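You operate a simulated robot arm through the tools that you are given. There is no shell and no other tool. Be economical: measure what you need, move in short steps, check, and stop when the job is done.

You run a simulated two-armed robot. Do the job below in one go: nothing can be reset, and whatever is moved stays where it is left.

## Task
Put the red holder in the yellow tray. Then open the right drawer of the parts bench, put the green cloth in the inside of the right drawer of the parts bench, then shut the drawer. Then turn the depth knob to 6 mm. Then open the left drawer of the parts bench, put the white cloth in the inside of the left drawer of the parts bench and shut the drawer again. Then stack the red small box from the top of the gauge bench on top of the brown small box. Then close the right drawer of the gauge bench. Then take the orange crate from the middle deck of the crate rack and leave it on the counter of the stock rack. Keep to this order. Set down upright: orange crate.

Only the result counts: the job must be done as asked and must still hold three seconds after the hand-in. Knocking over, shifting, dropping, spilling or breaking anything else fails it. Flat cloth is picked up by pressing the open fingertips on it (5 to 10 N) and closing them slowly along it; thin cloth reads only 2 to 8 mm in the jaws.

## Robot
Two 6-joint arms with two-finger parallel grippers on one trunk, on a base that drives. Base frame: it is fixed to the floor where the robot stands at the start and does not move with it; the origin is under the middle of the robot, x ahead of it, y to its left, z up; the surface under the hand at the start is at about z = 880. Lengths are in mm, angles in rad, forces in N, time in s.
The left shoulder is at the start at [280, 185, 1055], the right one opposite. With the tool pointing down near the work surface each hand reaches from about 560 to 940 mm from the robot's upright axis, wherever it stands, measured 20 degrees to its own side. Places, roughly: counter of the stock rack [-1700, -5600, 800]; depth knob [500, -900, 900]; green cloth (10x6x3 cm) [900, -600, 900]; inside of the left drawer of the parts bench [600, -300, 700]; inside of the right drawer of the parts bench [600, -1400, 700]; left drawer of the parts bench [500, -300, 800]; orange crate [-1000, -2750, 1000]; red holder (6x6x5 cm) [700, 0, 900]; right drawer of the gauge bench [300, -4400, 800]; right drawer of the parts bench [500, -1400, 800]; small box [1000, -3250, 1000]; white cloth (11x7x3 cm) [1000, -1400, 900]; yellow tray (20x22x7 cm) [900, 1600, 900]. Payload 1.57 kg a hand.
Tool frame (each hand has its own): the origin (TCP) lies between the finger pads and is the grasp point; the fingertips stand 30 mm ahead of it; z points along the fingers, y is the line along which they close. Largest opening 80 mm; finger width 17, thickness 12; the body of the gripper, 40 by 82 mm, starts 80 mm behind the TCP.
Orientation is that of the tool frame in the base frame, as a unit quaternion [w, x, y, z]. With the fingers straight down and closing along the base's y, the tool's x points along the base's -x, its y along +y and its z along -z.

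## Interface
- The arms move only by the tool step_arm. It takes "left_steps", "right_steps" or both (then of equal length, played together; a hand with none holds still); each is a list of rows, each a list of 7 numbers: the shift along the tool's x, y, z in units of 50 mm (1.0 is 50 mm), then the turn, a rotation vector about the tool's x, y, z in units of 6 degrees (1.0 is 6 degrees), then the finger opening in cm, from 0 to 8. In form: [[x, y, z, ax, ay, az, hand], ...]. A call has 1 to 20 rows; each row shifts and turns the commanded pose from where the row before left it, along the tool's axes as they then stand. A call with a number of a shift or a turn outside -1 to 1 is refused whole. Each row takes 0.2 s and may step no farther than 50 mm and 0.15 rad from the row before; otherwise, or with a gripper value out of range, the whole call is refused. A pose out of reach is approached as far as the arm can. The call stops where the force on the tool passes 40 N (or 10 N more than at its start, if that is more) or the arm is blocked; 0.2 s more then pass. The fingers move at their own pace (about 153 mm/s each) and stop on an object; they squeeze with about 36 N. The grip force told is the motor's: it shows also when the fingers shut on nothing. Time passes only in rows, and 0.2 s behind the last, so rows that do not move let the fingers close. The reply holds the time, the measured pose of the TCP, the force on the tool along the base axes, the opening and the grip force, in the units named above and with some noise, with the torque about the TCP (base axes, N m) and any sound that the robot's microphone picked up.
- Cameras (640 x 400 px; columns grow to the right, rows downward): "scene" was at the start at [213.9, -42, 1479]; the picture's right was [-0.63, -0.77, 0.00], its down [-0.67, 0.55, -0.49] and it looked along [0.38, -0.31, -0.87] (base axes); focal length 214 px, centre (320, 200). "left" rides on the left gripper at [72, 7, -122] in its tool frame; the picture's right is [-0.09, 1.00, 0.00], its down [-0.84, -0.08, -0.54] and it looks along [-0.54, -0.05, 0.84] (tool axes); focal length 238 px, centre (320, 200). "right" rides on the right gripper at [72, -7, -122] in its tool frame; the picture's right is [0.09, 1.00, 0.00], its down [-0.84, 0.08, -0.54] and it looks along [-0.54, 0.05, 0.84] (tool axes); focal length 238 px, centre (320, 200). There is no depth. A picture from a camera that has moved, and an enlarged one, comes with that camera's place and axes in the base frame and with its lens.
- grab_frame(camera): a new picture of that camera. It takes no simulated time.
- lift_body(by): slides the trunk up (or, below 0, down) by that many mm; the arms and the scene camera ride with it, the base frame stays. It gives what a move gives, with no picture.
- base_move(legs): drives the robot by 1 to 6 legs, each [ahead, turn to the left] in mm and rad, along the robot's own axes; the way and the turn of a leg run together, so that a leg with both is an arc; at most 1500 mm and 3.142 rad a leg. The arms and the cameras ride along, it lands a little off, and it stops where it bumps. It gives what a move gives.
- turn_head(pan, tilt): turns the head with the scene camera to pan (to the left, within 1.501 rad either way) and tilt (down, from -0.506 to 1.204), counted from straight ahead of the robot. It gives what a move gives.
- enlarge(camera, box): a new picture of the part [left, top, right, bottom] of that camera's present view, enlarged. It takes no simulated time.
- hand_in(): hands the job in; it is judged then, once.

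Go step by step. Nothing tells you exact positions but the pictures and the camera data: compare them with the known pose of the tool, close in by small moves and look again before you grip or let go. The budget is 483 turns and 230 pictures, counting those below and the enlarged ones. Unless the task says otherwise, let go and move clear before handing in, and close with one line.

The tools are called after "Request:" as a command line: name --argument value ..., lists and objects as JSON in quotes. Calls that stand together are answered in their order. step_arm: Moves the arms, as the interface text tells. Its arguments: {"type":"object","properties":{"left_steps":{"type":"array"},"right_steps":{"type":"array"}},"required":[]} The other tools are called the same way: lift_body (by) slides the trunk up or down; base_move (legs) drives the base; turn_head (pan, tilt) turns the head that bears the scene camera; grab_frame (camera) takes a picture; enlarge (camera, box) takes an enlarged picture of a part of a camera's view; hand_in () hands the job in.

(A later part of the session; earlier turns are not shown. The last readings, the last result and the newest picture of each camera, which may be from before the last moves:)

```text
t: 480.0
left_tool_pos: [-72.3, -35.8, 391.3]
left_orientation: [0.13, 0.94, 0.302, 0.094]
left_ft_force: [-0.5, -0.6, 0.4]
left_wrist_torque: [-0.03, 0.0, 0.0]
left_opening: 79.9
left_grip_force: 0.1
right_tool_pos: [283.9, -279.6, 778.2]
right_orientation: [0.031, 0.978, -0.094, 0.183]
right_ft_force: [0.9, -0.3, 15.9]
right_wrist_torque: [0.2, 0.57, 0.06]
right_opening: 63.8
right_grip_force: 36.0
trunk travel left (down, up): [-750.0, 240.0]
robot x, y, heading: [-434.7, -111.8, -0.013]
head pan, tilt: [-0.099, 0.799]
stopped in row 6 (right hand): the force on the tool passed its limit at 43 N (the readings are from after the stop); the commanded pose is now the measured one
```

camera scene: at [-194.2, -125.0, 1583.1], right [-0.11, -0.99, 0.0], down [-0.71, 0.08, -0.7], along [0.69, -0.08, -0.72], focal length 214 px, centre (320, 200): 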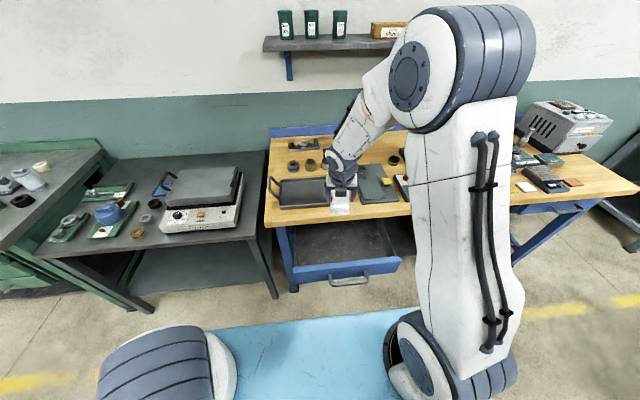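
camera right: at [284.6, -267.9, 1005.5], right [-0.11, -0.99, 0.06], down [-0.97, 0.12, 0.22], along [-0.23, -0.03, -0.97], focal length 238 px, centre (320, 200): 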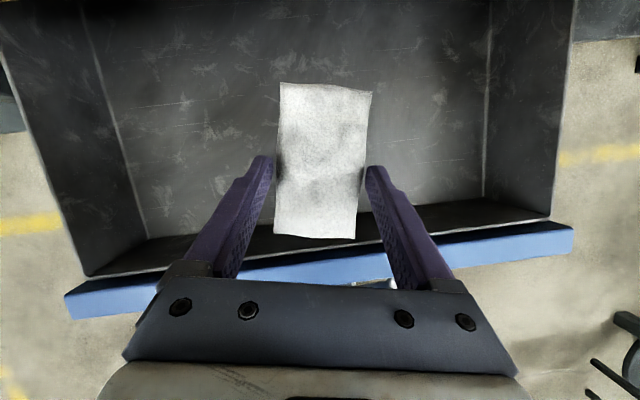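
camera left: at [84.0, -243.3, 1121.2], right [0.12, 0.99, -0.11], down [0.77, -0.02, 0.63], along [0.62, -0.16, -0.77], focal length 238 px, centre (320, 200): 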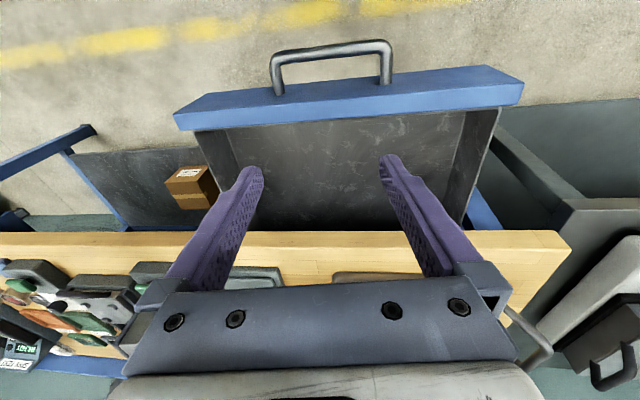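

Request:
step_arm --right_steps '[[0, 0, -0.05, 0, 0, 0, 5], [0, 0, 0, 0, 0, 0, 7.8], [0, 0, 0, 0, 0, 0, 7.8], [0.1, 0, -0.4, 0, 0, 0, 7.8], [0.2, 0, -0.8, 0, 0, 0, 7.8], [0.2, 0, -0.9, 0, 0, 0, 7.8], [0.3, 0, -0.9, 0, 0, 0, 7.8], [0.3, 0, -0.9, 0, 0, 0, 7.8]]'

Request:
grab_frame --camera "right"

```text
t: 481.8
left_tool_pos: [-72.4, -36.4, 390.0]
left_orientation: [0.129, 0.94, 0.302, 0.094]
left_ft_force: [-0.1, 1.0, 0.8]
left_wrist_torque: [0.01, -0.03, 0.01]
left_opening: 80.0
left_grip_force: 0.0
right_tool_pos: [265.9, -268.7, 980.7]
right_orientation: [0.033, 0.979, -0.09, 0.182]
right_ft_force: [-1.2, -0.6, -0.9]
right_wrist_torque: [-0.02, 0.0, 0.01]
right_opening: 78.2
right_grip_force: 0.1
trunk travel left (down, up): [-750.0, 240.0]
robot x, y, heading: [-439.8, -111.5, -0.012]
head pan, tilt: [-0.099, 0.799]
```

```text
105 pictures are left
camera right: at [291.1, -262.6, 1119.4], right [-0.1, -0.99, 0.06], down [-0.97, 0.11, 0.2], along [-0.21, -0.04, -0.98], focal length 238 px, centre (320, 200)
```

right: 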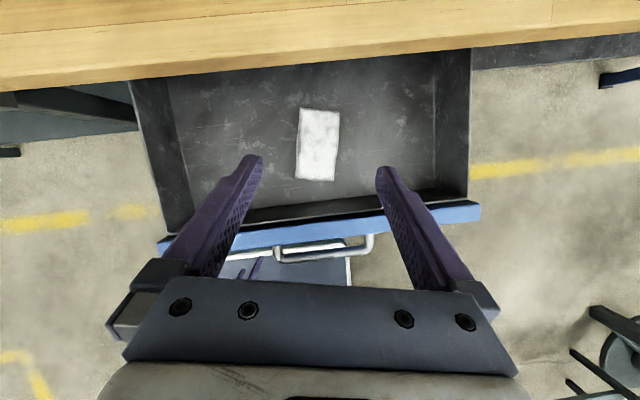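

The white cloth is in the drawer. To push the drawer shut I need a better stance; shifting the robot 210 mm to the left with fingers closed and hand vertical.

Request:
step_arm --right_steps '[[0, 0, -0.6, 0, -1, 0, 4], [0, 0, -0.6, 0, -1, 0, 0], [0, 0, 0, 0, -1, 0, 0], [0, 0, 0, 0, -0.5, 0, 0]]'

Request:
base_move --legs '[[0, 1.585], [215, 0], [0, -1.571], [-25, 0]]'

```text
t: 482.8
left_tool_pos: [-73.3, -36.2, 391.2]
left_orientation: [0.129, 0.94, 0.302, 0.095]
left_ft_force: [-0.3, 0.4, -0.2]
left_wrist_torque: [0.01, -0.05, 0.05]
left_opening: 80.3
left_grip_force: 0.0
right_tool_pos: [246.8, -264.8, 1037.1]
right_orientation: [0.013, 0.995, -0.098, -0.001]
right_ft_force: [-0.5, 0.2, 0.0]
right_wrist_torque: [0.02, -0.01, 0.02]
right_opening: 0.0
right_grip_force: 21.4
trunk travel left (down, up): [-750.0, 240.0]
robot x, y, heading: [-434.7, -113.2, -0.011]
head pan, tilt: [-0.099, 0.799]
```

```text
t: 492.7
left_tool_pos: [-102.8, 180.7, 388.8]
left_orientation: [0.129, 0.939, 0.305, 0.095]
left_ft_force: [-0.2, -0.2, -0.7]
left_wrist_torque: [0.0, 0.0, -0.01]
left_opening: 80.2
left_grip_force: 0.0
right_tool_pos: [218.7, -46.7, 1036.1]
right_orientation: [0.015, 0.995, -0.095, -0.001]
right_ft_force: [0.3, 0.5, -0.3]
right_wrist_torque: [0.0, 0.02, -0.03]
right_opening: 0.4
right_grip_force: 21.2
trunk travel left (down, up): [-750.0, 240.0]
robot x, y, heading: [-466.0, 96.3, -0.007]
head pan, tilt: [-0.099, 0.799]
```

Request:
step_arm --right_steps '[[-0.37, 0.85, 0, 0, 0, 0, 0], [-0.37, 0.85, 0, 0, 0, 0, 0], [-0.37, 0.85, 0, 0, 0, 0, 0], [-0.37, 0.85, 0, 0, 0, 0, 0], [-0.37, 0.85, 0, 0, 0, 0, 0], [-0.37, 0.85, 0, 0, 0, 0, 0], [0, 0, 0, 0, 0, 0, 0]]'

Request:
grab_frame --camera "right"

```text
t: 494.3
left_tool_pos: [-104.2, 180.0, 390.2]
left_orientation: [0.129, 0.939, 0.305, 0.094]
left_ft_force: [-0.2, -0.9, 0.1]
left_wrist_torque: [-0.01, -0.01, -0.01]
left_opening: 80.1
left_grip_force: 0.2
right_tool_pos: [74.6, -151.4, 1014.5]
right_orientation: [0.032, 0.994, -0.102, 0.0]
right_ft_force: [-0.5, 0.7, 0.3]
right_wrist_torque: [0.01, 0.02, -0.02]
right_opening: 0.0
right_grip_force: 21.6
right hand out of reach, approached as far as the arm can: row 3, 4, 5, 6
trunk travel left (down, up): [-750.0, 240.0]
robot x, y, heading: [-466.7, 101.3, -0.003]
head pan, tilt: [-0.099, 0.799]
```

```text
104 pictures are left
camera right: at [148.6, -152.5, 1135.1], right [-0.11, -0.99, 0.07], down [-0.83, 0.13, 0.54], along [-0.54, 0.01, -0.84], focal length 238 px, centre (320, 200)
```

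right: 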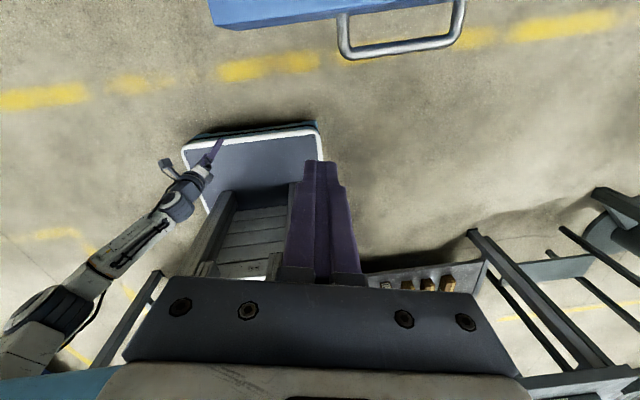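

The tool-roll limit interferes; rolling the hand back toward -90° (irrelevant for pushing) and continuing.

Request:
step_arm --right_steps '[[0, 0, 0, 0, 0, 1, 0], [0, 0, 0, 0, 0, 1, 0], [0, 0, 0, 0, 0, 1, 0], [0, 0, 0, 0, 0, 1, 0], [0, 0, 0, 0, 0, 1, 0], [0, 0, 0, 0, 0, 1, 0], [0, 0, 0, 0, 0, 1, 0], [0, 0, 0, 0, 0, 1, 0], [0, 0, 0, 0, 0, 1, 0], [0, 0, 0, 0, 0, 1, 0], [0, 0, 0, 0, 0, 1, 0], [0, 0, 0, 0, 0, 1, 0], [0, 0, 0, 0, 0, 1, 0]]'

Request:
step_arm --right_steps '[[0.8, 0, 0, 0, 0, 0, 0], [0.8, 0, 0, 0, 0, 0, 0], [0.7, 0, 0, 0, 0, 0, 0], [0, 0, 0, 0, 0, 0, 0]]'

```text
t: 497.1
left_tool_pos: [-102.0, 179.7, 390.6]
left_orientation: [0.129, 0.938, 0.306, 0.095]
left_ft_force: [-1.2, -0.1, -0.5]
left_wrist_torque: [-0.01, 0.02, -0.05]
left_opening: 79.8
left_grip_force: 0.0
right_tool_pos: [74.9, -150.1, 1012.0]
right_orientation: [0.011, 0.713, -0.701, 0.007]
right_ft_force: [-0.4, -0.1, 0.3]
right_wrist_torque: [0.02, 0.01, 0.02]
right_opening: 0.1
right_grip_force: 21.2
trunk travel left (down, up): [-750.0, 240.0]
robot x, y, heading: [-469.0, 101.1, -0.008]
head pan, tilt: [-0.099, 0.799]
```

```text
t: 498.1
left_tool_pos: [-103.6, 180.0, 391.3]
left_orientation: [0.129, 0.939, 0.305, 0.095]
left_ft_force: [-0.3, -0.4, 0.3]
left_wrist_torque: [0.0, -0.03, 0.04]
left_opening: 79.9
left_grip_force: 0.0
right_tool_pos: [78.1, -265.7, 1016.2]
right_orientation: [0.011, 0.714, -0.7, 0.008]
right_ft_force: [0.3, 0.8, -0.5]
right_wrist_torque: [0.01, -0.03, 0.04]
right_opening: 0.0
right_grip_force: 20.8
trunk travel left (down, up): [-750.0, 240.0]
robot x, y, heading: [-470.2, 101.7, -0.006]
head pan, tilt: [-0.099, 0.799]
```

Request:
step_arm --right_steps '[[0.1, 0.4, 0.8, 0, 0, 0, 0], [0.1, 0.05, 0.9, 0, 0, 0, 0], [0, 0, 0.9, 0, 0, 0, 0], [0, 0, 0.9, 0, 0, 0, 0], [0, 0, 0.85, 0, 0, 0, 0], [0, 0, 0, 0, 0, 0, 0]]'

Request:
enlarge --camera "scene" --box '[260, 180, 500, 330]'

```text
t: 499.5
left_tool_pos: [-104.0, 180.3, 390.5]
left_orientation: [0.128, 0.939, 0.306, 0.094]
left_ft_force: [-0.8, 0.5, -0.2]
left_wrist_torque: [0.01, 0.02, -0.02]
left_opening: 79.9
left_grip_force: 0.1
right_tool_pos: [51.4, -281.3, 826.7]
right_orientation: [0.02, 0.714, -0.7, 0.006]
right_ft_force: [0.2, -0.7, 0.1]
right_wrist_torque: [0.0, 0.01, 0.03]
right_opening: 0.0
right_grip_force: 21.4
right hand out of reach, approached as far as the arm can: row 4, 5
trunk travel left (down, up): [-750.0, 240.0]
robot x, y, heading: [-468.3, 99.9, -0.007]
head pan, tilt: [-0.099, 0.799]
```

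```text
2.67 times, centred on (380, 255) of scene
camera zoom: at [-223.7, 90.0, 1498.1], right [-0.11, -0.99, 0.0], down [-0.71, 0.08, -0.7], along [0.69, -0.07, -0.72], focal length 572 px, centre (160, 53)
```

zoom: 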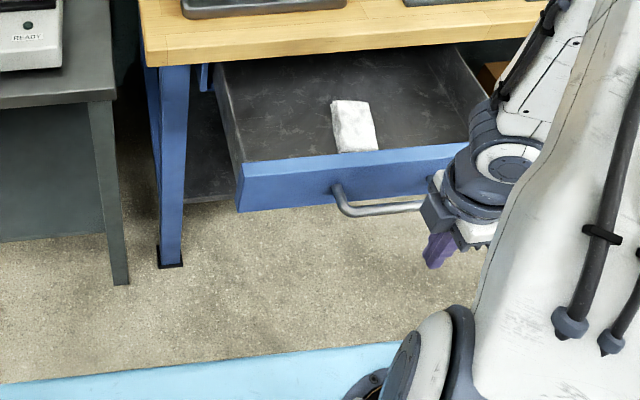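

Request:
lift_body --by -32

Request:
base_move --legs '[[200, 0]]'

Request:
enlarge --camera "scene" --box '[260, 180, 500, 330]'

```text
t: 500.2
left_tool_pos: [-103.9, 181.1, 359.1]
left_orientation: [0.128, 0.939, 0.305, 0.094]
left_ft_force: [-0.3, 0.1, 0.8]
left_wrist_torque: [-0.01, 0.01, -0.01]
left_opening: 79.8
left_grip_force: 0.1
right_tool_pos: [52.0, -282.5, 794.0]
right_orientation: [0.02, 0.714, -0.7, 0.007]
right_ft_force: [-0.4, 0.0, 0.6]
right_wrist_torque: [0.02, -0.03, 0.01]
right_opening: 0.0
right_grip_force: 20.8
trunk travel left (down, up): [-718.0, 272.0]
robot x, y, heading: [-463.4, 99.6, -0.005]
head pan, tilt: [-0.099, 0.799]
```

```text
t: 501.9
left_tool_pos: [100.5, 177.2, 358.9]
left_orientation: [0.129, 0.939, 0.304, 0.094]
left_ft_force: [0.8, 1.1, 1.1]
left_wrist_torque: [-0.02, -0.01, 0.0]
left_opening: 80.1
left_grip_force: 0.1
right_tool_pos: [254.1, -286.3, 794.2]
right_orientation: [0.02, 0.712, -0.702, 0.007]
right_ft_force: [-0.7, -0.1, -0.5]
right_wrist_torque: [-0.01, -0.02, 0.01]
right_opening: 0.0
right_grip_force: 20.9
trunk travel left (down, up): [-718.0, 272.0]
robot x, y, heading: [-264.5, 97.6, -0.007]
head pan, tilt: [-0.099, 0.799]
```

```text
2.67 times, centred on (380, 255) of scene
camera zoom: at [-20.3, 87.5, 1466.1], right [-0.11, -0.99, 0.0], down [-0.71, 0.08, -0.7], along [0.69, -0.08, -0.72], focal length 572 px, centre (160, 53)
```

zoom: 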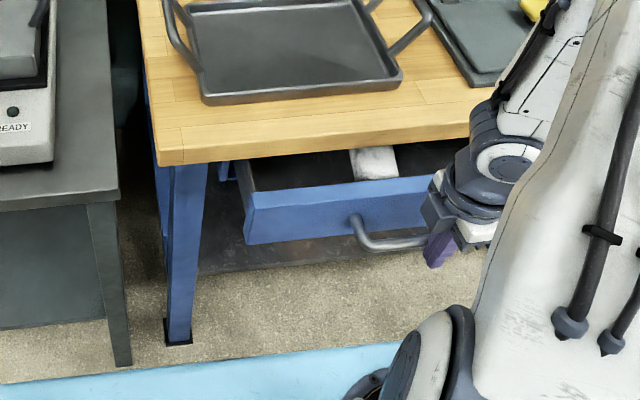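

Request:
step_arm --right_steps '[[0, -0.45, 0, 0, 0, 0, 0], [0, -0.45, 0, 0, 0, 0, 0], [0, -0.35, 0, 0, 0, 0, 0], [0, -0.25, 0, 0, 0, 0, 0], [0, -0.2, 0, 0, 0, 0, 0], [0, -0.2, 0, 0, 0, 0, 0]]'

Request:
step_arm --right_steps '[[0, 0.8, 0, 0, 0, 0, 0], [0, 0.8, 0, 0, 0, 0, 0], [0, 0, -0.9, 0, 0, 0, 0], [0, 0, -0.9, 0, 0, 0, 0], [0, 0, -0.9, 0, 0, 0, 4], [0, 0, -0.9, 0, 0, 0, 8], [0, 0, -0.9, 0, 0, 0, 8], [0, 0, -0.9, 0, 0, 0, 8]]'

Request:
enlarge --camera "scene" --box '[260, 180, 500, 330]'

```text
t: 503.2
left_tool_pos: [100.7, 176.4, 357.9]
left_orientation: [0.129, 0.939, 0.304, 0.095]
left_ft_force: [-0.1, -0.6, 0.4]
left_wrist_torque: [-0.03, 0.0, 0.01]
left_opening: 80.1
left_grip_force: 0.0
right_tool_pos: [329.1, -287.0, 794.3]
right_orientation: [0.02, 0.713, -0.701, 0.008]
right_ft_force: [-0.5, -0.2, 0.8]
right_wrist_torque: [-0.01, -0.03, -0.02]
right_opening: 0.3
right_grip_force: 21.1
right hand out of reach, approached as far as the arm can: row 1, 2
trunk travel left (down, up): [-718.0, 272.0]
robot x, y, heading: [-265.6, 96.7, -0.015]
head pan, tilt: [-0.099, 0.799]
```

```text
t: 505.1
left_tool_pos: [102.1, 177.2, 358.3]
left_orientation: [0.129, 0.939, 0.304, 0.094]
left_ft_force: [0.0, -0.5, 0.1]
left_wrist_torque: [-0.04, -0.02, 0.02]
left_opening: 79.7
left_grip_force: 0.1
right_tool_pos: [260.8, -277.8, 1067.4]
right_orientation: [0.019, 0.712, -0.701, 0.007]
right_ft_force: [-0.9, 0.0, 0.1]
right_wrist_torque: [0.02, 0.04, -0.04]
right_opening: 80.1
right_grip_force: 0.1
right hand out of reach, approached as far as the arm can: row 2
trunk travel left (down, up): [-718.0, 272.0]
robot x, y, heading: [-266.0, 101.2, -0.01]
head pan, tilt: [-0.099, 0.799]
```

```text
2.67 times, centred on (380, 255) of scene
camera zoom: at [-20.0, 87.3, 1466.0], right [-0.11, -0.99, 0.0], down [-0.71, 0.08, -0.7], along [0.69, -0.08, -0.72], focal length 572 px, centre (160, 53)
```

zoom: 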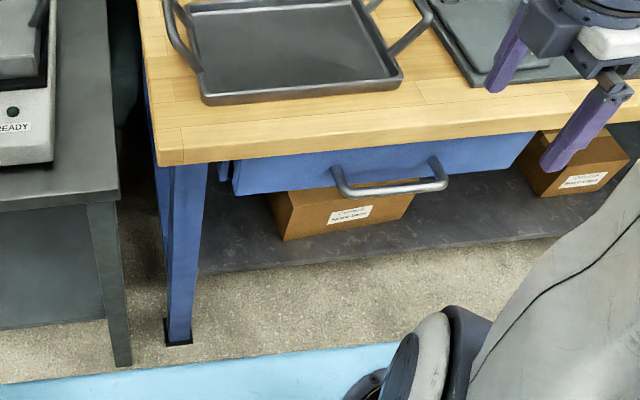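

The drawer is still ~10 mm short. Going back down to push it fully home.

Request:
step_arm --right_steps '[[0, 0, 0.9, 0, 0, 0, 0], [0, 0, 0.9, 0, 0, 0, 0], [0, 0, 0.9, 0, 0, 0, 0], [0, 0, 0.9, 0, 0, 0, 0], [0, 0, 0.9, 0, 0, 0, 0], [0, 0, 0.95, 0, 0, 0, 0], [0, -0.4, 0, 0, 0, 0, 0], [0, -0.4, 0, 0, 0, 0, 0], [0, -0.4, 0, 0, 0, 0, 0], [0, -0.2, 0, 0, 0, 0, 0], [0, -0.2, 0, 0, 0, 0, 0], [0, -0.2, 0, 0, 0, 0, 0], [0, -0.2, 0, 0, 0, 0, 0]]'

```text
t: 507.8
left_tool_pos: [100.8, 175.1, 358.7]
left_orientation: [0.13, 0.939, 0.303, 0.095]
left_ft_force: [0.1, 0.6, 0.8]
left_wrist_torque: [0.01, -0.04, -0.03]
left_opening: 80.0
left_grip_force: 0.1
right_tool_pos: [335.7, -288.0, 795.9]
right_orientation: [0.024, 0.709, -0.705, -0.004]
right_ft_force: [-7.6, -0.2, 0.3]
right_wrist_torque: [0.02, -0.63, -0.17]
right_opening: 0.2
right_grip_force: 21.3
right hand out of reach, approached as far as the arm can: row 6, 7
trunk travel left (down, up): [-718.0, 272.0]
robot x, y, heading: [-262.4, 98.2, -0.013]
head pan, tilt: [-0.099, 0.799]
stopped in row 13 (right hand): the force on the tool passed its limit at 52 N (the readings are from after the stop); the commanded pose is now the measured one
```

Stopped firmly against the closed drawer. Backing away and verifying.

Request:
step_arm --right_steps '[[0, 0.8, 0, 0, 0, 0, 0], [0, 0.5, 0, 0, 0, 0, 0], [0, 0, -0.9, 0, 0, 0, 0], [0, 0, -0.9, 0, 0, 0, 0], [0, 0, -0.9, 0, 0, 0, 4], [0, 0, -0.9, 0, 0, 0, 8], [0, 0, -0.9, 0, 0, 0, 8], [0, 0, -0.9, 0, 0, 0, 8], [0, 0, -0.9, 0, 0, 0, 8]]'

Request:
enlarge --camera "scene" --box '[260, 180, 500, 330]'

```text
t: 509.8
left_tool_pos: [99.6, 176.1, 358.2]
left_orientation: [0.129, 0.939, 0.304, 0.095]
left_ft_force: [-0.2, -0.6, 0.1]
left_wrist_torque: [-0.02, 0.03, -0.02]
left_opening: 80.3
left_grip_force: 0.1
right_tool_pos: [283.7, -278.4, 1113.8]
right_orientation: [0.023, 0.71, -0.704, -0.003]
right_ft_force: [-0.4, -0.7, -0.1]
right_wrist_torque: [0.01, 0.02, 0.03]
right_opening: 80.2
right_grip_force: 0.1
trunk travel left (down, up): [-718.0, 272.0]
robot x, y, heading: [-266.7, 100.9, -0.014]
head pan, tilt: [-0.099, 0.799]
```

```text
2.67 times, centred on (380, 255) of scene
camera zoom: at [-20.3, 87.0, 1466.0], right [-0.11, -0.99, 0.0], down [-0.71, 0.08, -0.7], along [0.69, -0.08, -0.72], focal length 572 px, centre (160, 53)
```

zoom: 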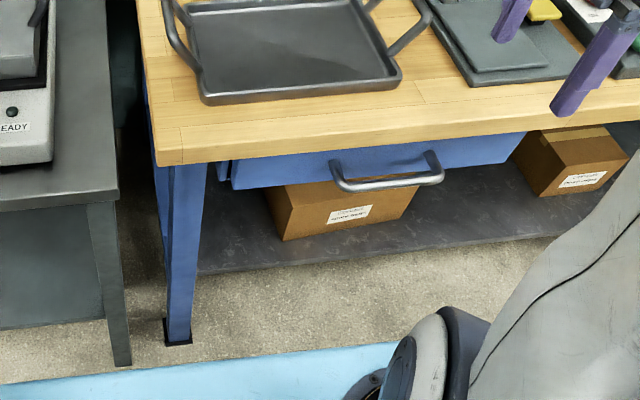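

Left drawer is shut. Next the gauge bench: turning and driving down the aisle at x≈-260.

Request:
base_move --legs '[[0, -1.557], [1500, 0]]'

Request:
turn_head --pan 0.35 --tilt 0.45

Request:
grab_frame --camera "scene"

```text
t: 521.0
left_tool_pos: [-127.0, -1756.7, 359.6]
left_orientation: [0.159, 0.889, -0.43, -0.021]
left_ft_force: [-0.5, -0.1, 0.7]
left_wrist_torque: [0.03, -0.02, -0.04]
left_opening: 80.1
left_grip_force: 0.1
right_tool_pos: [-573.7, -1961.3, 1112.2]
right_orientation: [-0.015, -0.027, 0.999, 0.018]
right_ft_force: [-0.2, 0.0, -0.3]
right_wrist_torque: [-0.04, 0.01, -0.01]
right_opening: 79.8
right_grip_force: 0.0
trunk travel left (down, up): [-718.0, 272.0]
robot x, y, heading: [-222.7, -1393.1, -1.538]
head pan, tilt: [-0.099, 0.799]
```

```text
t: 521.9
left_tool_pos: [-126.8, -1756.1, 358.5]
left_orientation: [0.158, 0.889, -0.429, -0.021]
left_ft_force: [0.1, -0.3, -0.4]
left_wrist_torque: [0.01, -0.01, 0.02]
left_opening: 79.9
left_grip_force: 0.1
right_tool_pos: [-571.9, -1959.8, 1112.7]
right_orientation: [-0.015, -0.026, 0.999, 0.018]
right_ft_force: [-0.3, 0.5, 0.1]
right_wrist_torque: [0.04, -0.03, 0.01]
right_opening: 79.7
right_grip_force: 0.1
trunk travel left (down, up): [-718.0, 272.0]
robot x, y, heading: [-222.4, -1401.1, -1.537]
head pan, tilt: [0.351, 0.45]
```

```text
99 pictures are left
camera scene: at [-178.9, -1641.8, 1496.5], right [-0.93, -0.37, 0.0], down [-0.16, 0.4, -0.9], along [0.34, -0.83, -0.44], focal length 214 px, centre (320, 200)
```

scene: 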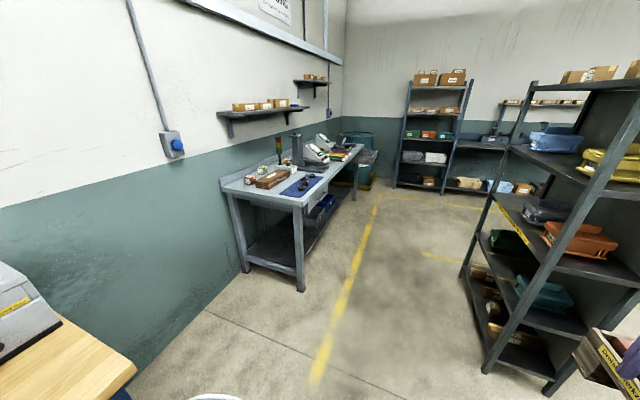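

Request:
enlarge --camera "scene" --box '[200, 120, 400, 245]'

Request:
enlarge --camera "scene" --box '[460, 90, 640, 220]'

```text
3.20 times, centred on (300, 182) of scene
camera zoom: at [-178.9, -1641.8, 1496.5], right [-0.93, -0.37, 0.0], down [-0.16, 0.4, -0.9], along [0.34, -0.83, -0.44], focal length 686 px, centre (384, 256)
```

zoom: 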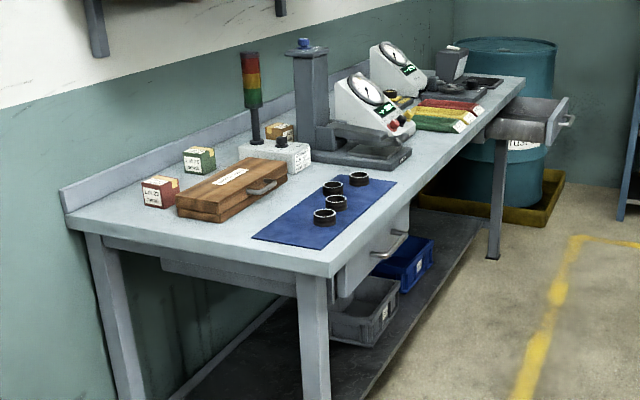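

```text
3.08 times, centred on (550, 155) of scene
camera zoom: at [-178.9, -1641.8, 1496.5], right [-0.93, -0.37, 0.0], down [-0.16, 0.4, -0.9], along [0.34, -0.83, -0.44], focal length 660 px, centre (-388, 338)
```

zoom: 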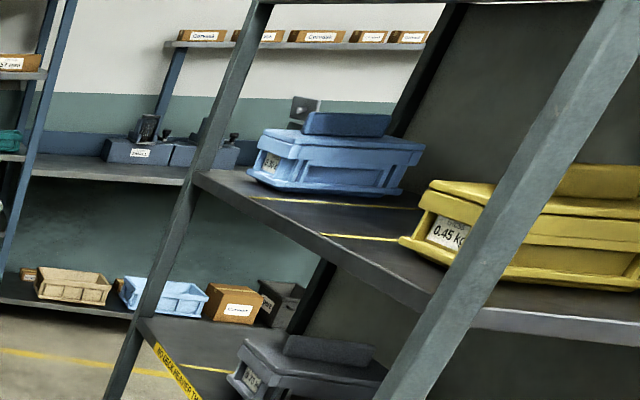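

I see the gauge bench: red box near its left end, a green one, and a brown one further along; its right drawer stands open at the far end. Driving there.

Request:
base_move --legs '[[1500, 0], [130, 0], [0, 1.537]]'

Request:
turn_head --pan 0.0 --tilt 0.55

Request:
grab_frame --camera "scene"

```text
t: 533.9
left_tool_pos: [208.0, -2911.6, 358.2]
left_orientation: [0.126, 0.931, 0.329, 0.098]
left_ft_force: [0.0, 0.5, 0.0]
left_wrist_torque: [0.01, 0.0, -0.01]
left_opening: 80.1
left_grip_force: 0.1
right_tool_pos: [417.0, -3355.6, 1113.4]
right_orientation: [0.024, 0.73, -0.683, -0.001]
right_ft_force: [-0.3, 0.1, -0.7]
right_wrist_torque: [-0.01, 0.0, 0.02]
right_opening: 80.3
right_grip_force: 0.1
trunk travel left (down, up): [-718.0, 272.0]
robot x, y, heading: [-150.3, -3011.7, 0.043]
head pan, tilt: [0.351, 0.45]
```

```text
t: 534.8
left_tool_pos: [208.2, -2911.0, 359.1]
left_orientation: [0.126, 0.93, 0.33, 0.098]
left_ft_force: [-0.6, 0.2, -0.5]
left_wrist_torque: [0.02, 0.0, 0.0]
left_opening: 79.9
left_grip_force: 0.0
right_tool_pos: [417.6, -3355.7, 1114.0]
right_orientation: [0.023, 0.73, -0.683, -0.001]
right_ft_force: [0.4, -0.2, -1.1]
right_wrist_torque: [0.01, 0.02, -0.01]
right_opening: 79.8
right_grip_force: 0.0
trunk travel left (down, up): [-718.0, 272.0]
robot x, y, heading: [-153.1, -3013.8, 0.043]
head pan, tilt: [0.0, 0.55]
```

```text
96 pictures are left
camera scene: at [101.2, -2999.2, 1487.5], right [0.05, -1.0, 0.0], down [-0.52, -0.02, -0.85], along [0.85, 0.04, -0.52], focal length 214 px, centre (320, 200)
```

scene: 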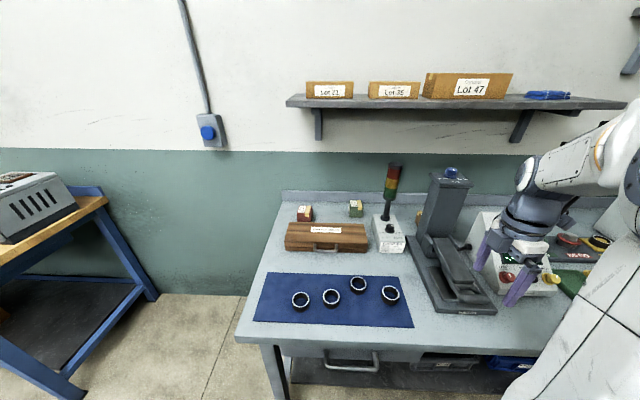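

Request:
enlarge --camera "scene" --box '[270, 160, 470, 285]'

```text
3.20 times, centred on (370, 222) of scene
camera zoom: at [101.2, -2999.2, 1487.5], right [0.05, -1.0, 0.0], down [-0.52, -0.02, -0.85], along [0.85, 0.04, -0.52], focal length 686 px, centre (160, 128)
```

zoom: 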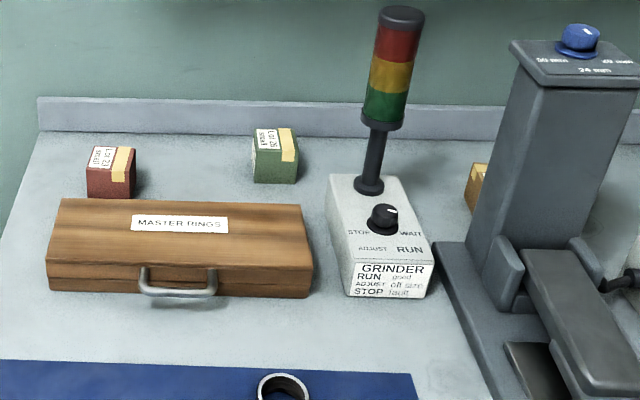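

Red box ≈(890, -2893), green ≈(916, -3129), brown partly hidden near (870, -3410). Moving the robot left to reach the red box and preparing the right hand.

Request:
base_move --legs '[[0, 1.528], [190, 0], [0, -1.571], [85, 0]]'

Request:
step_arm --right_steps '[[0, -0.5, 0, 0, 0, -1, 8], [0, -0.5, 0, 0, 0, -1, 8], [0, -0.5, 0, 0, 0, -1, 8], [0, -0.5, 0, 0, 0, -1, 8], [-0.4, -0.4, 0, 0, 0, -1, 8], [-0.4, -0.4, 0, 0, 0, -1, 8], [-0.4, -0.4, 0, 0, 0, -1, 8], [-0.4, 0, 0, 0, 0, -1, 8], [-0.4, 0, 0, 0, 0, -1, 8], [0, 0, 0, 0, 0, -1, 8], [0, 0, 0, 0, 0, -1, 8], [0, 0, 0, 0, 0, -1, 8]]'

Request:
grab_frame --camera "right"

```text
t: 544.5
left_tool_pos: [295.7, -2733.7, 359.1]
left_orientation: [0.128, 0.936, 0.315, 0.096]
left_ft_force: [0.0, 0.1, 0.1]
left_wrist_torque: [-0.01, -0.02, 0.0]
left_opening: 80.0
left_grip_force: 0.2
right_tool_pos: [489.4, -3182.3, 1114.0]
right_orientation: [0.024, 0.718, -0.696, -0.002]
right_ft_force: [0.2, 0.5, 0.0]
right_wrist_torque: [-0.01, -0.02, -0.01]
right_opening: 80.0
right_grip_force: 0.0
trunk travel left (down, up): [-718.0, 272.0]
robot x, y, heading: [-69.2, -2820.9, 0.016]
head pan, tilt: [0.0, 0.55]
```

```text
t: 547.1
left_tool_pos: [295.2, -2734.1, 357.9]
left_orientation: [0.127, 0.936, 0.315, 0.096]
left_ft_force: [-0.1, -0.6, -0.2]
left_wrist_torque: [0.01, -0.01, -0.02]
left_opening: 80.1
left_grip_force: 0.1
right_tool_pos: [577.1, -3057.0, 1104.6]
right_orientation: [0.017, 0.99, -0.14, -0.016]
right_ft_force: [1.0, -0.3, 0.0]
right_wrist_torque: [0.02, 0.03, -0.01]
right_opening: 79.8
right_grip_force: 0.1
trunk travel left (down, up): [-718.0, 272.0]
robot x, y, heading: [-68.3, -2820.8, 0.01]
head pan, tilt: [0.0, 0.55]
```

```text
94 pictures are left
camera right: at [652.9, -3065.7, 1225.5], right [-0.19, -0.98, 0.04], down [-0.81, 0.17, 0.57], along [-0.56, 0.08, -0.82], focal length 238 px, centre (320, 200)
```

right: 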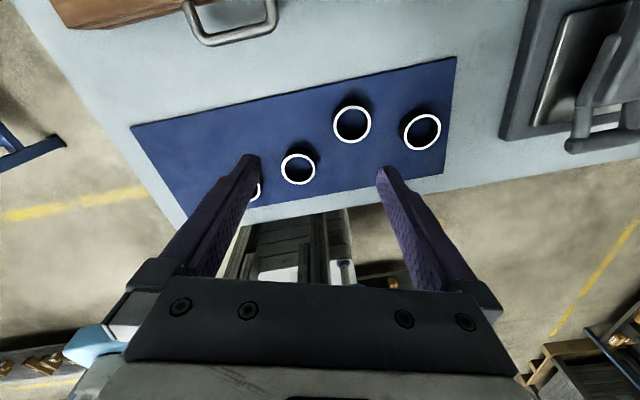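

Request:
step_arm --right_steps '[[0.62, -0.67, 0, 0, 0, 0, 8], [0.62, -0.67, 0, 0, 0, 0, 8], [0.62, -0.67, 0, 0, 0, 0, 8], [0.62, -0.67, 0, 0, 0, 0, 8], [0.62, -0.67, 0, 0, 0, 0, 8], [0.62, -0.67, 0, 0, 1, 0, 8], [0.3, -0.6, 0, 0, 1, 0, 8], [0, 0, 0, 0, 1, 0, 8], [0, 0, 0, 0, 0.5, 0, 8]]'

Request:
grab_frame --camera "right"

```text
t: 549.1
left_tool_pos: [296.1, -2732.9, 358.9]
left_orientation: [0.128, 0.935, 0.316, 0.096]
left_ft_force: [0.2, 0.1, 0.5]
left_wrist_torque: [0.01, 0.0, -0.01]
left_opening: 80.0
left_grip_force: 0.0
right_tool_pos: [833.9, -2889.4, 1092.9]
right_orientation: [0.042, 0.976, -0.134, 0.166]
right_ft_force: [0.8, 0.2, -0.2]
right_wrist_torque: [-0.01, 0.04, 0.01]
right_opening: 80.3
right_grip_force: 0.0
trunk travel left (down, up): [-718.0, 272.0]
robot x, y, heading: [-66.9, -2822.0, 0.011]
head pan, tilt: [0.0, 0.55]
```

```text
93 pictures are left
camera right: at [864.1, -2886.8, 1231.6], right [-0.19, -0.98, 0.07], down [-0.95, 0.2, 0.23], along [-0.24, -0.02, -0.97], focal length 238 px, centre (320, 200)
```

right: 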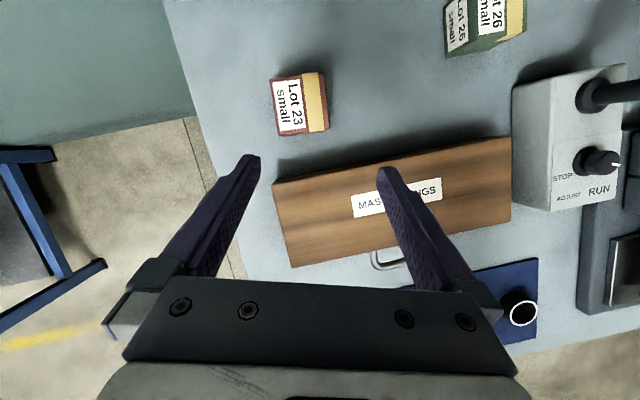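

Request:
step_arm --right_steps '[[0, 0, 0, 0, 0, -1, 8], [0, 0, 0, 0, 0, -1, 8], [0, 0, 0, 0, 0, -0.6, 8], [0.26, 0.03, 0.6, 0, 0, 0, 8], [0.26, 0.03, 0.6, 0, 0, 0, 8], [0.26, 0.03, 0.6, 0, 0, 0, 8], [0, 0, 0, 0, 0, 0, 8]]'

Request:
grab_frame --camera "right"

```text
t: 550.7
left_tool_pos: [295.3, -2732.7, 360.1]
left_orientation: [0.127, 0.936, 0.315, 0.096]
left_ft_force: [0.0, -0.2, 0.6]
left_wrist_torque: [-0.03, 0.03, 0.04]
left_opening: 80.0
left_grip_force: 0.1
right_tool_pos: [887.7, -2907.8, 1020.5]
right_orientation: [0.065, 0.985, -0.001, 0.157]
right_ft_force: [-0.4, 1.2, -0.2]
right_wrist_torque: [-0.03, -0.02, -0.02]
right_opening: 80.1
right_grip_force: 0.1
right hand out of reach, approached as far as the arm can: row 6
trunk travel left (down, up): [-718.0, 272.0]
robot x, y, heading: [-67.1, -2819.0, 0.014]
head pan, tilt: [0.0, 0.55]
```

```text
92 pictures are left
camera right: at [918.7, -2884.5, 1156.9], right [0.06, -0.99, 0.16], down [-0.97, -0.02, 0.26], along [-0.25, -0.17, -0.95], focal length 238 px, centre (320, 200)
```

right: 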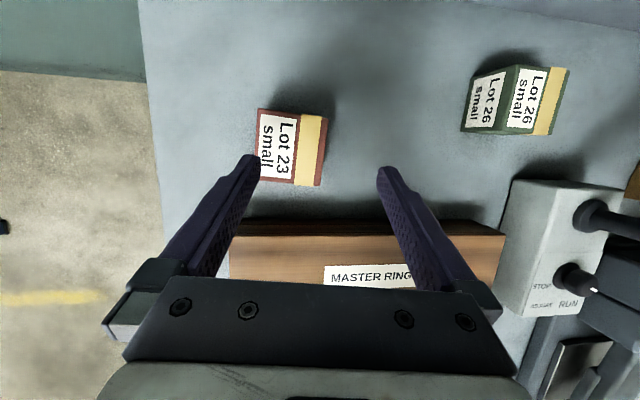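

Request:
base_move --legs '[[22, 0]]'

Request:
step_arm --right_steps '[[0, -0.15, 0, 0.6, 0, 0, 8], [0, -0.12, 0, 0.6, 0, 0, 8], [-0.1, 0, 0.3, 0, 0, 0, 8], [0, 0, 0, 0, 0, 0, 8]]'

Request:
grab_frame --camera "right"

```text
t: 551.5
left_tool_pos: [317.9, -2732.8, 358.9]
left_orientation: [0.127, 0.936, 0.315, 0.096]
left_ft_force: [0.4, 0.5, 0.0]
left_wrist_torque: [0.03, -0.02, 0.0]
left_opening: 80.1
left_grip_force: 0.1
right_tool_pos: [908.4, -2906.9, 1022.2]
right_orientation: [0.064, 0.985, -0.001, 0.157]
right_ft_force: [-0.3, 0.5, -0.5]
right_wrist_torque: [0.03, 0.02, -0.01]
right_opening: 79.9
right_grip_force: 0.0
trunk travel left (down, up): [-718.0, 272.0]
robot x, y, heading: [-42.6, -2821.8, 0.007]
head pan, tilt: [0.0, 0.55]
```

```text
t: 552.5
left_tool_pos: [317.2, -2732.8, 359.2]
left_orientation: [0.127, 0.935, 0.316, 0.097]
left_ft_force: [0.7, 0.5, -0.5]
left_wrist_torque: [-0.04, -0.02, 0.05]
left_opening: 79.6
left_grip_force: 0.0
right_tool_pos: [907.4, -2894.1, 1003.0]
right_orientation: [0.002, 0.987, 0.009, 0.158]
right_ft_force: [0.0, 1.0, -0.7]
right_wrist_torque: [-0.02, -0.03, 0.0]
right_opening: 79.8
right_grip_force: 0.1
trunk travel left (down, up): [-718.0, 272.0]
robot x, y, heading: [-46.6, -2818.7, 0.016]
head pan, tilt: [0.0, 0.55]
```

```text
91 pictures are left
camera right: at [940.2, -2886.2, 1142.6], right [0.1, -0.99, 0.04], down [-0.96, -0.09, 0.26], along [-0.25, -0.06, -0.97], focal length 238 px, centre (320, 200)
```

right: 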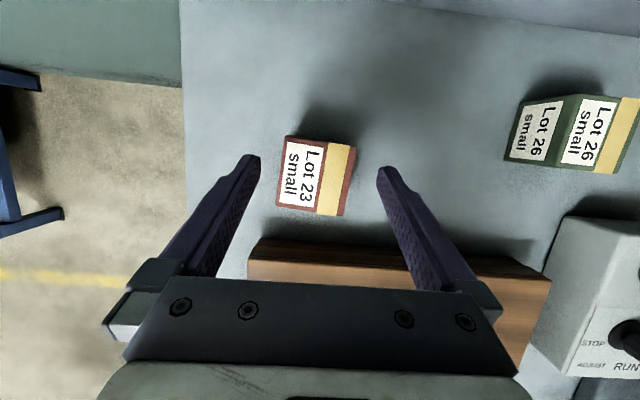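

Request:
step_arm --right_steps '[[-0.2, -0.04, 0.6, 0, 0, 0, 8], [-0.18, -0.04, 0.5, 0, 0, 0, 8], [-0.03, 0, 0.12, 0, 0, 0, 8], [0, 0, 0, 0, 0, 0, 8]]'

Request:
grab_frame --camera "right"

```text
t: 553.5
left_tool_pos: [316.7, -2731.8, 358.5]
left_orientation: [0.128, 0.935, 0.316, 0.097]
left_ft_force: [-0.2, 0.4, -0.7]
left_wrist_torque: [-0.02, 0.01, -0.02]
left_opening: 80.0
left_grip_force: 0.0
right_tool_pos: [908.4, -2889.8, 938.0]
right_orientation: [0.003, 0.988, 0.008, 0.156]
right_ft_force: [0.5, 0.7, -0.7]
right_wrist_torque: [0.0, 0.02, 0.02]
right_opening: 79.8
right_grip_force: 0.0
trunk travel left (down, up): [-718.0, 272.0]
robot x, y, heading: [-46.0, -2818.7, 0.017]
head pan, tilt: [0.0, 0.55]
```

```text
90 pictures are left
camera right: at [939.3, -2882.4, 1076.4], right [0.1, -0.99, 0.04], down [-0.96, -0.09, 0.26], along [-0.25, -0.06, -0.97], focal length 238 px, centre (320, 200)
```

right: 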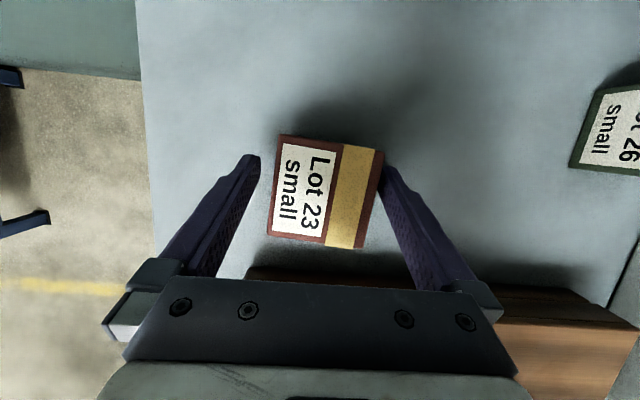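

Request:
step_arm --right_steps '[[0, 0.12, 0, 0, 0, 0, 8], [0, 0, 0.06, 0, 0, 0, 8], [0, 0, 0, 0, 0, 0, 6], [0, 0, 0, 0, 0, 0, 5], [0, 0, 0, 0, 0, 0, 4], [0, 0, 0, 0, 0, 0, 3]]'

Request:
grab_frame --camera "right"

```text
t: 554.9
left_tool_pos: [318.2, -2734.0, 359.0]
left_orientation: [0.128, 0.935, 0.315, 0.097]
left_ft_force: [0.2, 0.6, -0.4]
left_wrist_torque: [-0.01, -0.02, 0.0]
left_opening: 80.2
left_grip_force: 0.0
right_tool_pos: [908.6, -2895.2, 936.5]
right_orientation: [0.003, 0.987, 0.009, 0.158]
right_ft_force: [0.2, 0.0, -0.2]
right_wrist_torque: [-0.17, -0.03, -0.08]
right_opening: 62.4
right_grip_force: 35.9
trunk travel left (down, up): [-718.0, 272.0]
robot x, y, heading: [-48.1, -2822.7, 0.013]
head pan, tilt: [0.0, 0.55]
```

```text
89 pictures are left
camera right: at [940.2, -2888.2, 1074.8], right [0.1, -0.99, 0.04], down [-0.96, -0.09, 0.26], along [-0.25, -0.06, -0.97], focal length 238 px, centre (320, 200)
```

right: 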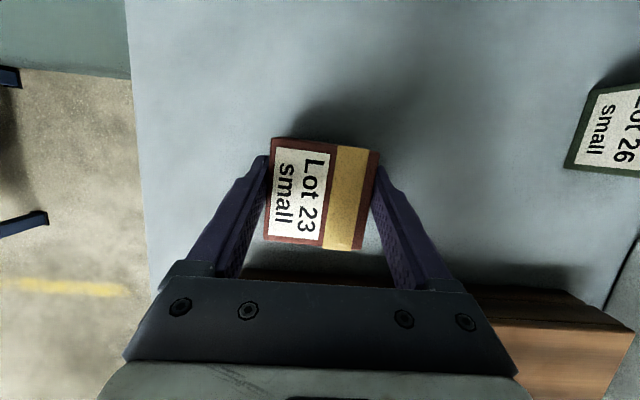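

Red box gripped (62 mm). Lifting and retracting.

Request:
step_arm --right_steps '[[0.1, 0, -0.3, 0, 0, 0, 3], [0.25, 0, -0.8, 0, 0, 0, 3], [0.25, 0, -0.8, 0, 0, 0, 3], [-0.3, 0, -0.8, 0, 0, 0, 3], [-0.7, 0, -0.5, 0, 0, 0, 3], [-0.8, 0, -0.4, 0, 0, 0, 3], [-0.8, 0, -0.3, 0, 0, 0, 3], [-0.8, 0, 0, 0, 0, 0, 3]]'

Request:
grab_frame --camera "right"

```text
t: 556.7
left_tool_pos: [317.6, -2732.6, 357.8]
left_orientation: [0.128, 0.935, 0.316, 0.096]
left_ft_force: [-0.4, -0.4, -0.1]
left_wrist_torque: [0.02, -0.01, 0.04]
left_opening: 80.1
left_grip_force: 0.2
right_tool_pos: [715.7, -2897.6, 1079.6]
right_orientation: [0.003, 0.988, 0.009, 0.157]
right_ft_force: [0.2, 1.1, -2.7]
right_wrist_torque: [0.02, 0.01, 0.01]
right_opening: 62.3
right_grip_force: 35.9
trunk travel left (down, up): [-718.0, 272.0]
robot x, y, heading: [-42.6, -2820.9, 0.018]
head pan, tilt: [0.0, 0.55]
```

```text
88 pictures are left
camera right: at [747.5, -2890.3, 1217.0], right [0.1, -0.99, 0.04], down [-0.96, -0.09, 0.26], along [-0.25, -0.06, -0.97], focal length 238 px, centre (320, 200)
```

right: 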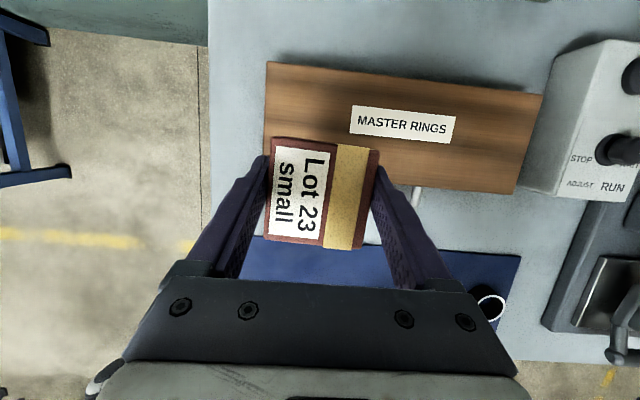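

Holding the red box. The brown box stands behind the tall gauge stand; driving right to look at it from closer.

Request:
base_move --legs '[[-110, 0], [0, -1.586], [480, 0], [0, 1.571]]'

Request:
lift_body --by 260

Request:
turn_head --pan 0.0 --tilt 0.65

Request:
grab_frame --camera "scene"

Request:
grab_frame --camera "right"

```text
t: 568.1
left_tool_pos: [213.6, -3220.3, 359.5]
left_orientation: [0.127, 0.935, 0.316, 0.097]
left_ft_force: [-0.5, 0.0, 0.5]
left_wrist_torque: [0.0, -0.02, 0.0]
left_opening: 80.0
left_grip_force: 0.0
right_tool_pos: [613.0, -3386.3, 1078.4]
right_orientation: [0.003, 0.988, 0.009, 0.157]
right_ft_force: [-0.5, 0.5, -2.8]
right_wrist_torque: [0.01, 0.01, 0.0]
right_opening: 61.8
right_grip_force: 35.9
trunk travel left (down, up): [-718.0, 272.0]
robot x, y, heading: [-147.0, -3305.3, 0.015]
head pan, tilt: [0.0, 0.55]
```

```text
t: 570.8
left_tool_pos: [213.3, -3221.3, 617.5]
left_orientation: [0.127, 0.935, 0.316, 0.096]
left_ft_force: [0.4, -0.2, -1.0]
left_wrist_torque: [-0.01, -0.03, 0.02]
left_opening: 80.1
left_grip_force: 0.0
right_tool_pos: [613.1, -3385.4, 1339.0]
right_orientation: [0.002, 0.988, 0.01, 0.157]
right_ft_force: [0.2, -0.4, -2.7]
right_wrist_torque: [-0.01, 0.02, -0.01]
right_opening: 61.9
right_grip_force: 36.1
trunk travel left (down, up): [-978.0, 12.0]
robot x, y, heading: [-148.1, -3308.7, 0.013]
head pan, tilt: [0.0, 0.55]
```

```text
t: 571.4
left_tool_pos: [212.9, -3220.9, 618.0]
left_orientation: [0.128, 0.935, 0.316, 0.097]
left_ft_force: [-0.2, -0.4, -0.4]
left_wrist_torque: [0.01, 0.01, 0.0]
left_opening: 79.9
left_grip_force: 0.0
right_tool_pos: [611.9, -3385.5, 1338.7]
right_orientation: [0.002, 0.987, 0.01, 0.158]
right_ft_force: [-0.1, -0.3, -3.1]
right_wrist_torque: [-0.01, 0.03, 0.01]
right_opening: 62.1
right_grip_force: 36.2
trunk travel left (down, up): [-978.0, 12.0]
robot x, y, heading: [-146.0, -3304.4, 0.019]
head pan, tilt: [0.0, 0.649]
```

```text
87 pictures are left
camera scene: at [101.2, -3303.8, 1738.7], right [0.02, -1.0, 0.0], down [-0.6, -0.01, -0.8], along [0.8, 0.01, -0.6], focal length 214 px, centre (320, 200)
```

scene: 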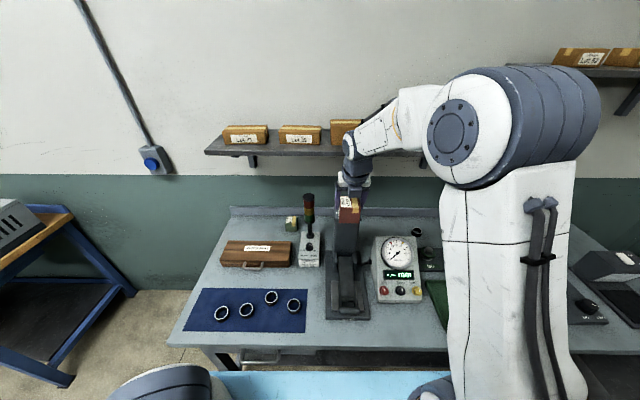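

```text
86 pictures are left
camera right: at [644.2, -3377.5, 1477.2], right [0.1, -0.99, 0.04], down [-0.96, -0.09, 0.26], along [-0.25, -0.06, -0.97], focal length 238 px, centre (320, 200)
```

right: 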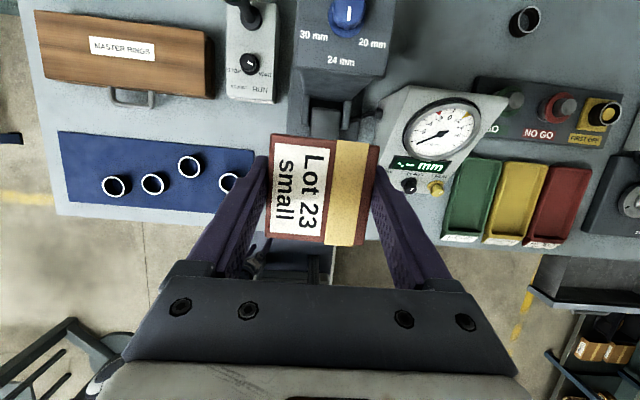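

Request:
step_arm --right_steps '[[0.8, 0, 0.3, 0, 0, 0, 3], [0.8, 0, 0.3, 0, 0, 0, 3], [0, 0, 0, 0, 0, 0, 3]]'

Request:
grab_frame --camera "right"

```text
t: 572.2
left_tool_pos: [214.5, -3221.9, 619.0]
left_orientation: [0.127, 0.935, 0.316, 0.096]
left_ft_force: [0.6, -0.2, 0.3]
left_wrist_torque: [-0.01, 0.02, 0.02]
left_opening: 79.9
left_grip_force: 0.1
right_tool_pos: [699.5, -3385.1, 1333.9]
right_orientation: [0.003, 0.988, 0.008, 0.157]
right_ft_force: [0.1, 0.0, -3.1]
right_wrist_torque: [0.03, 0.01, 0.0]
right_opening: 61.7
right_grip_force: 36.1
trunk travel left (down, up): [-978.0, 12.0]
robot x, y, heading: [-147.3, -3306.1, 0.016]
head pan, tilt: [0.0, 0.649]
```

```text
85 pictures are left
camera right: at [731.1, -3377.2, 1472.6], right [0.1, -0.99, 0.04], down [-0.96, -0.09, 0.26], along [-0.25, -0.06, -0.97], focal length 238 px, centre (320, 200)
```

right: 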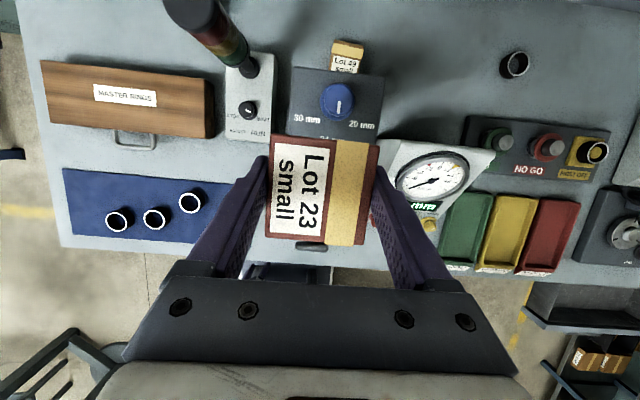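

Request:
enlarge --camera "right" --box '[280, 20, 420, 120]'

```text
4.00 times, centred on (350, 70) of right
camera zoom: at [731.1, -3377.2, 1472.6], right [0.1, -0.99, 0.04], down [-0.96, -0.09, 0.26], along [-0.25, -0.06, -0.97], focal length 953 px, centre (200, 720)
```

zoom: 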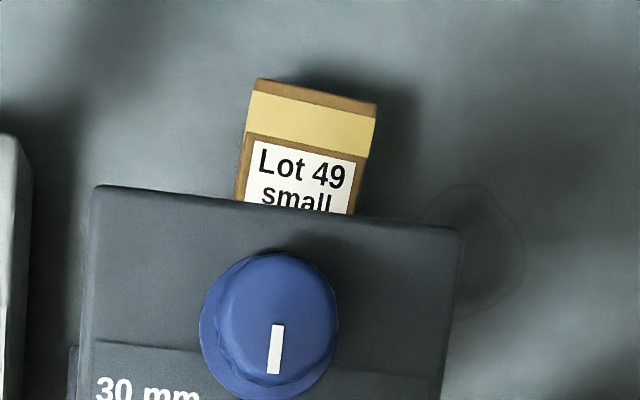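

Request:
enlarge --camera "scene" --box '[300, 180, 460, 310]'

Request:
enlarge --camera "right" --box '[280, 20, 540, 250]'

```text
3.08 times, centred on (380, 245) of scene
camera zoom: at [101.6, -3303.8, 1738.6], right [0.02, -1.0, 0.0], down [-0.6, -0.01, -0.8], along [0.8, 0.01, -0.6], focal length 660 px, centre (135, 62)
```

zoom: 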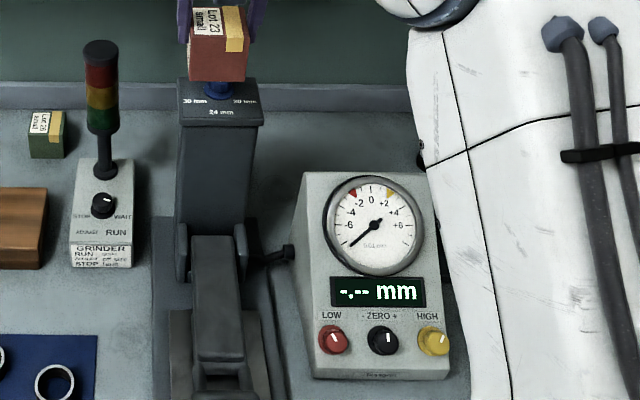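

```text
1.74 times, centred on (410, 135) of right
camera zoom: at [731.1, -3377.2, 1472.6], right [0.1, -0.99, 0.04], down [-0.96, -0.09, 0.26], along [-0.25, -0.06, -0.97], focal length 414 px, centre (164, 313)
```

zoom: 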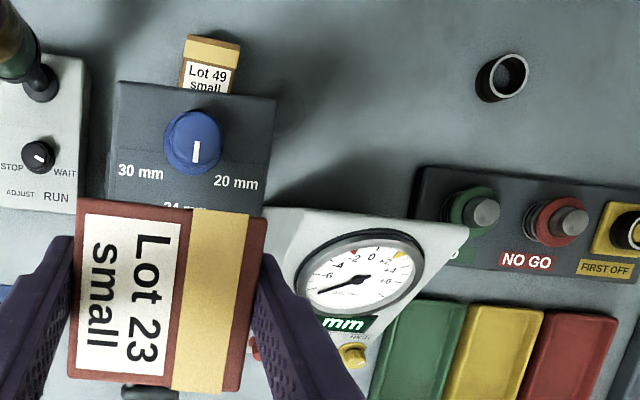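

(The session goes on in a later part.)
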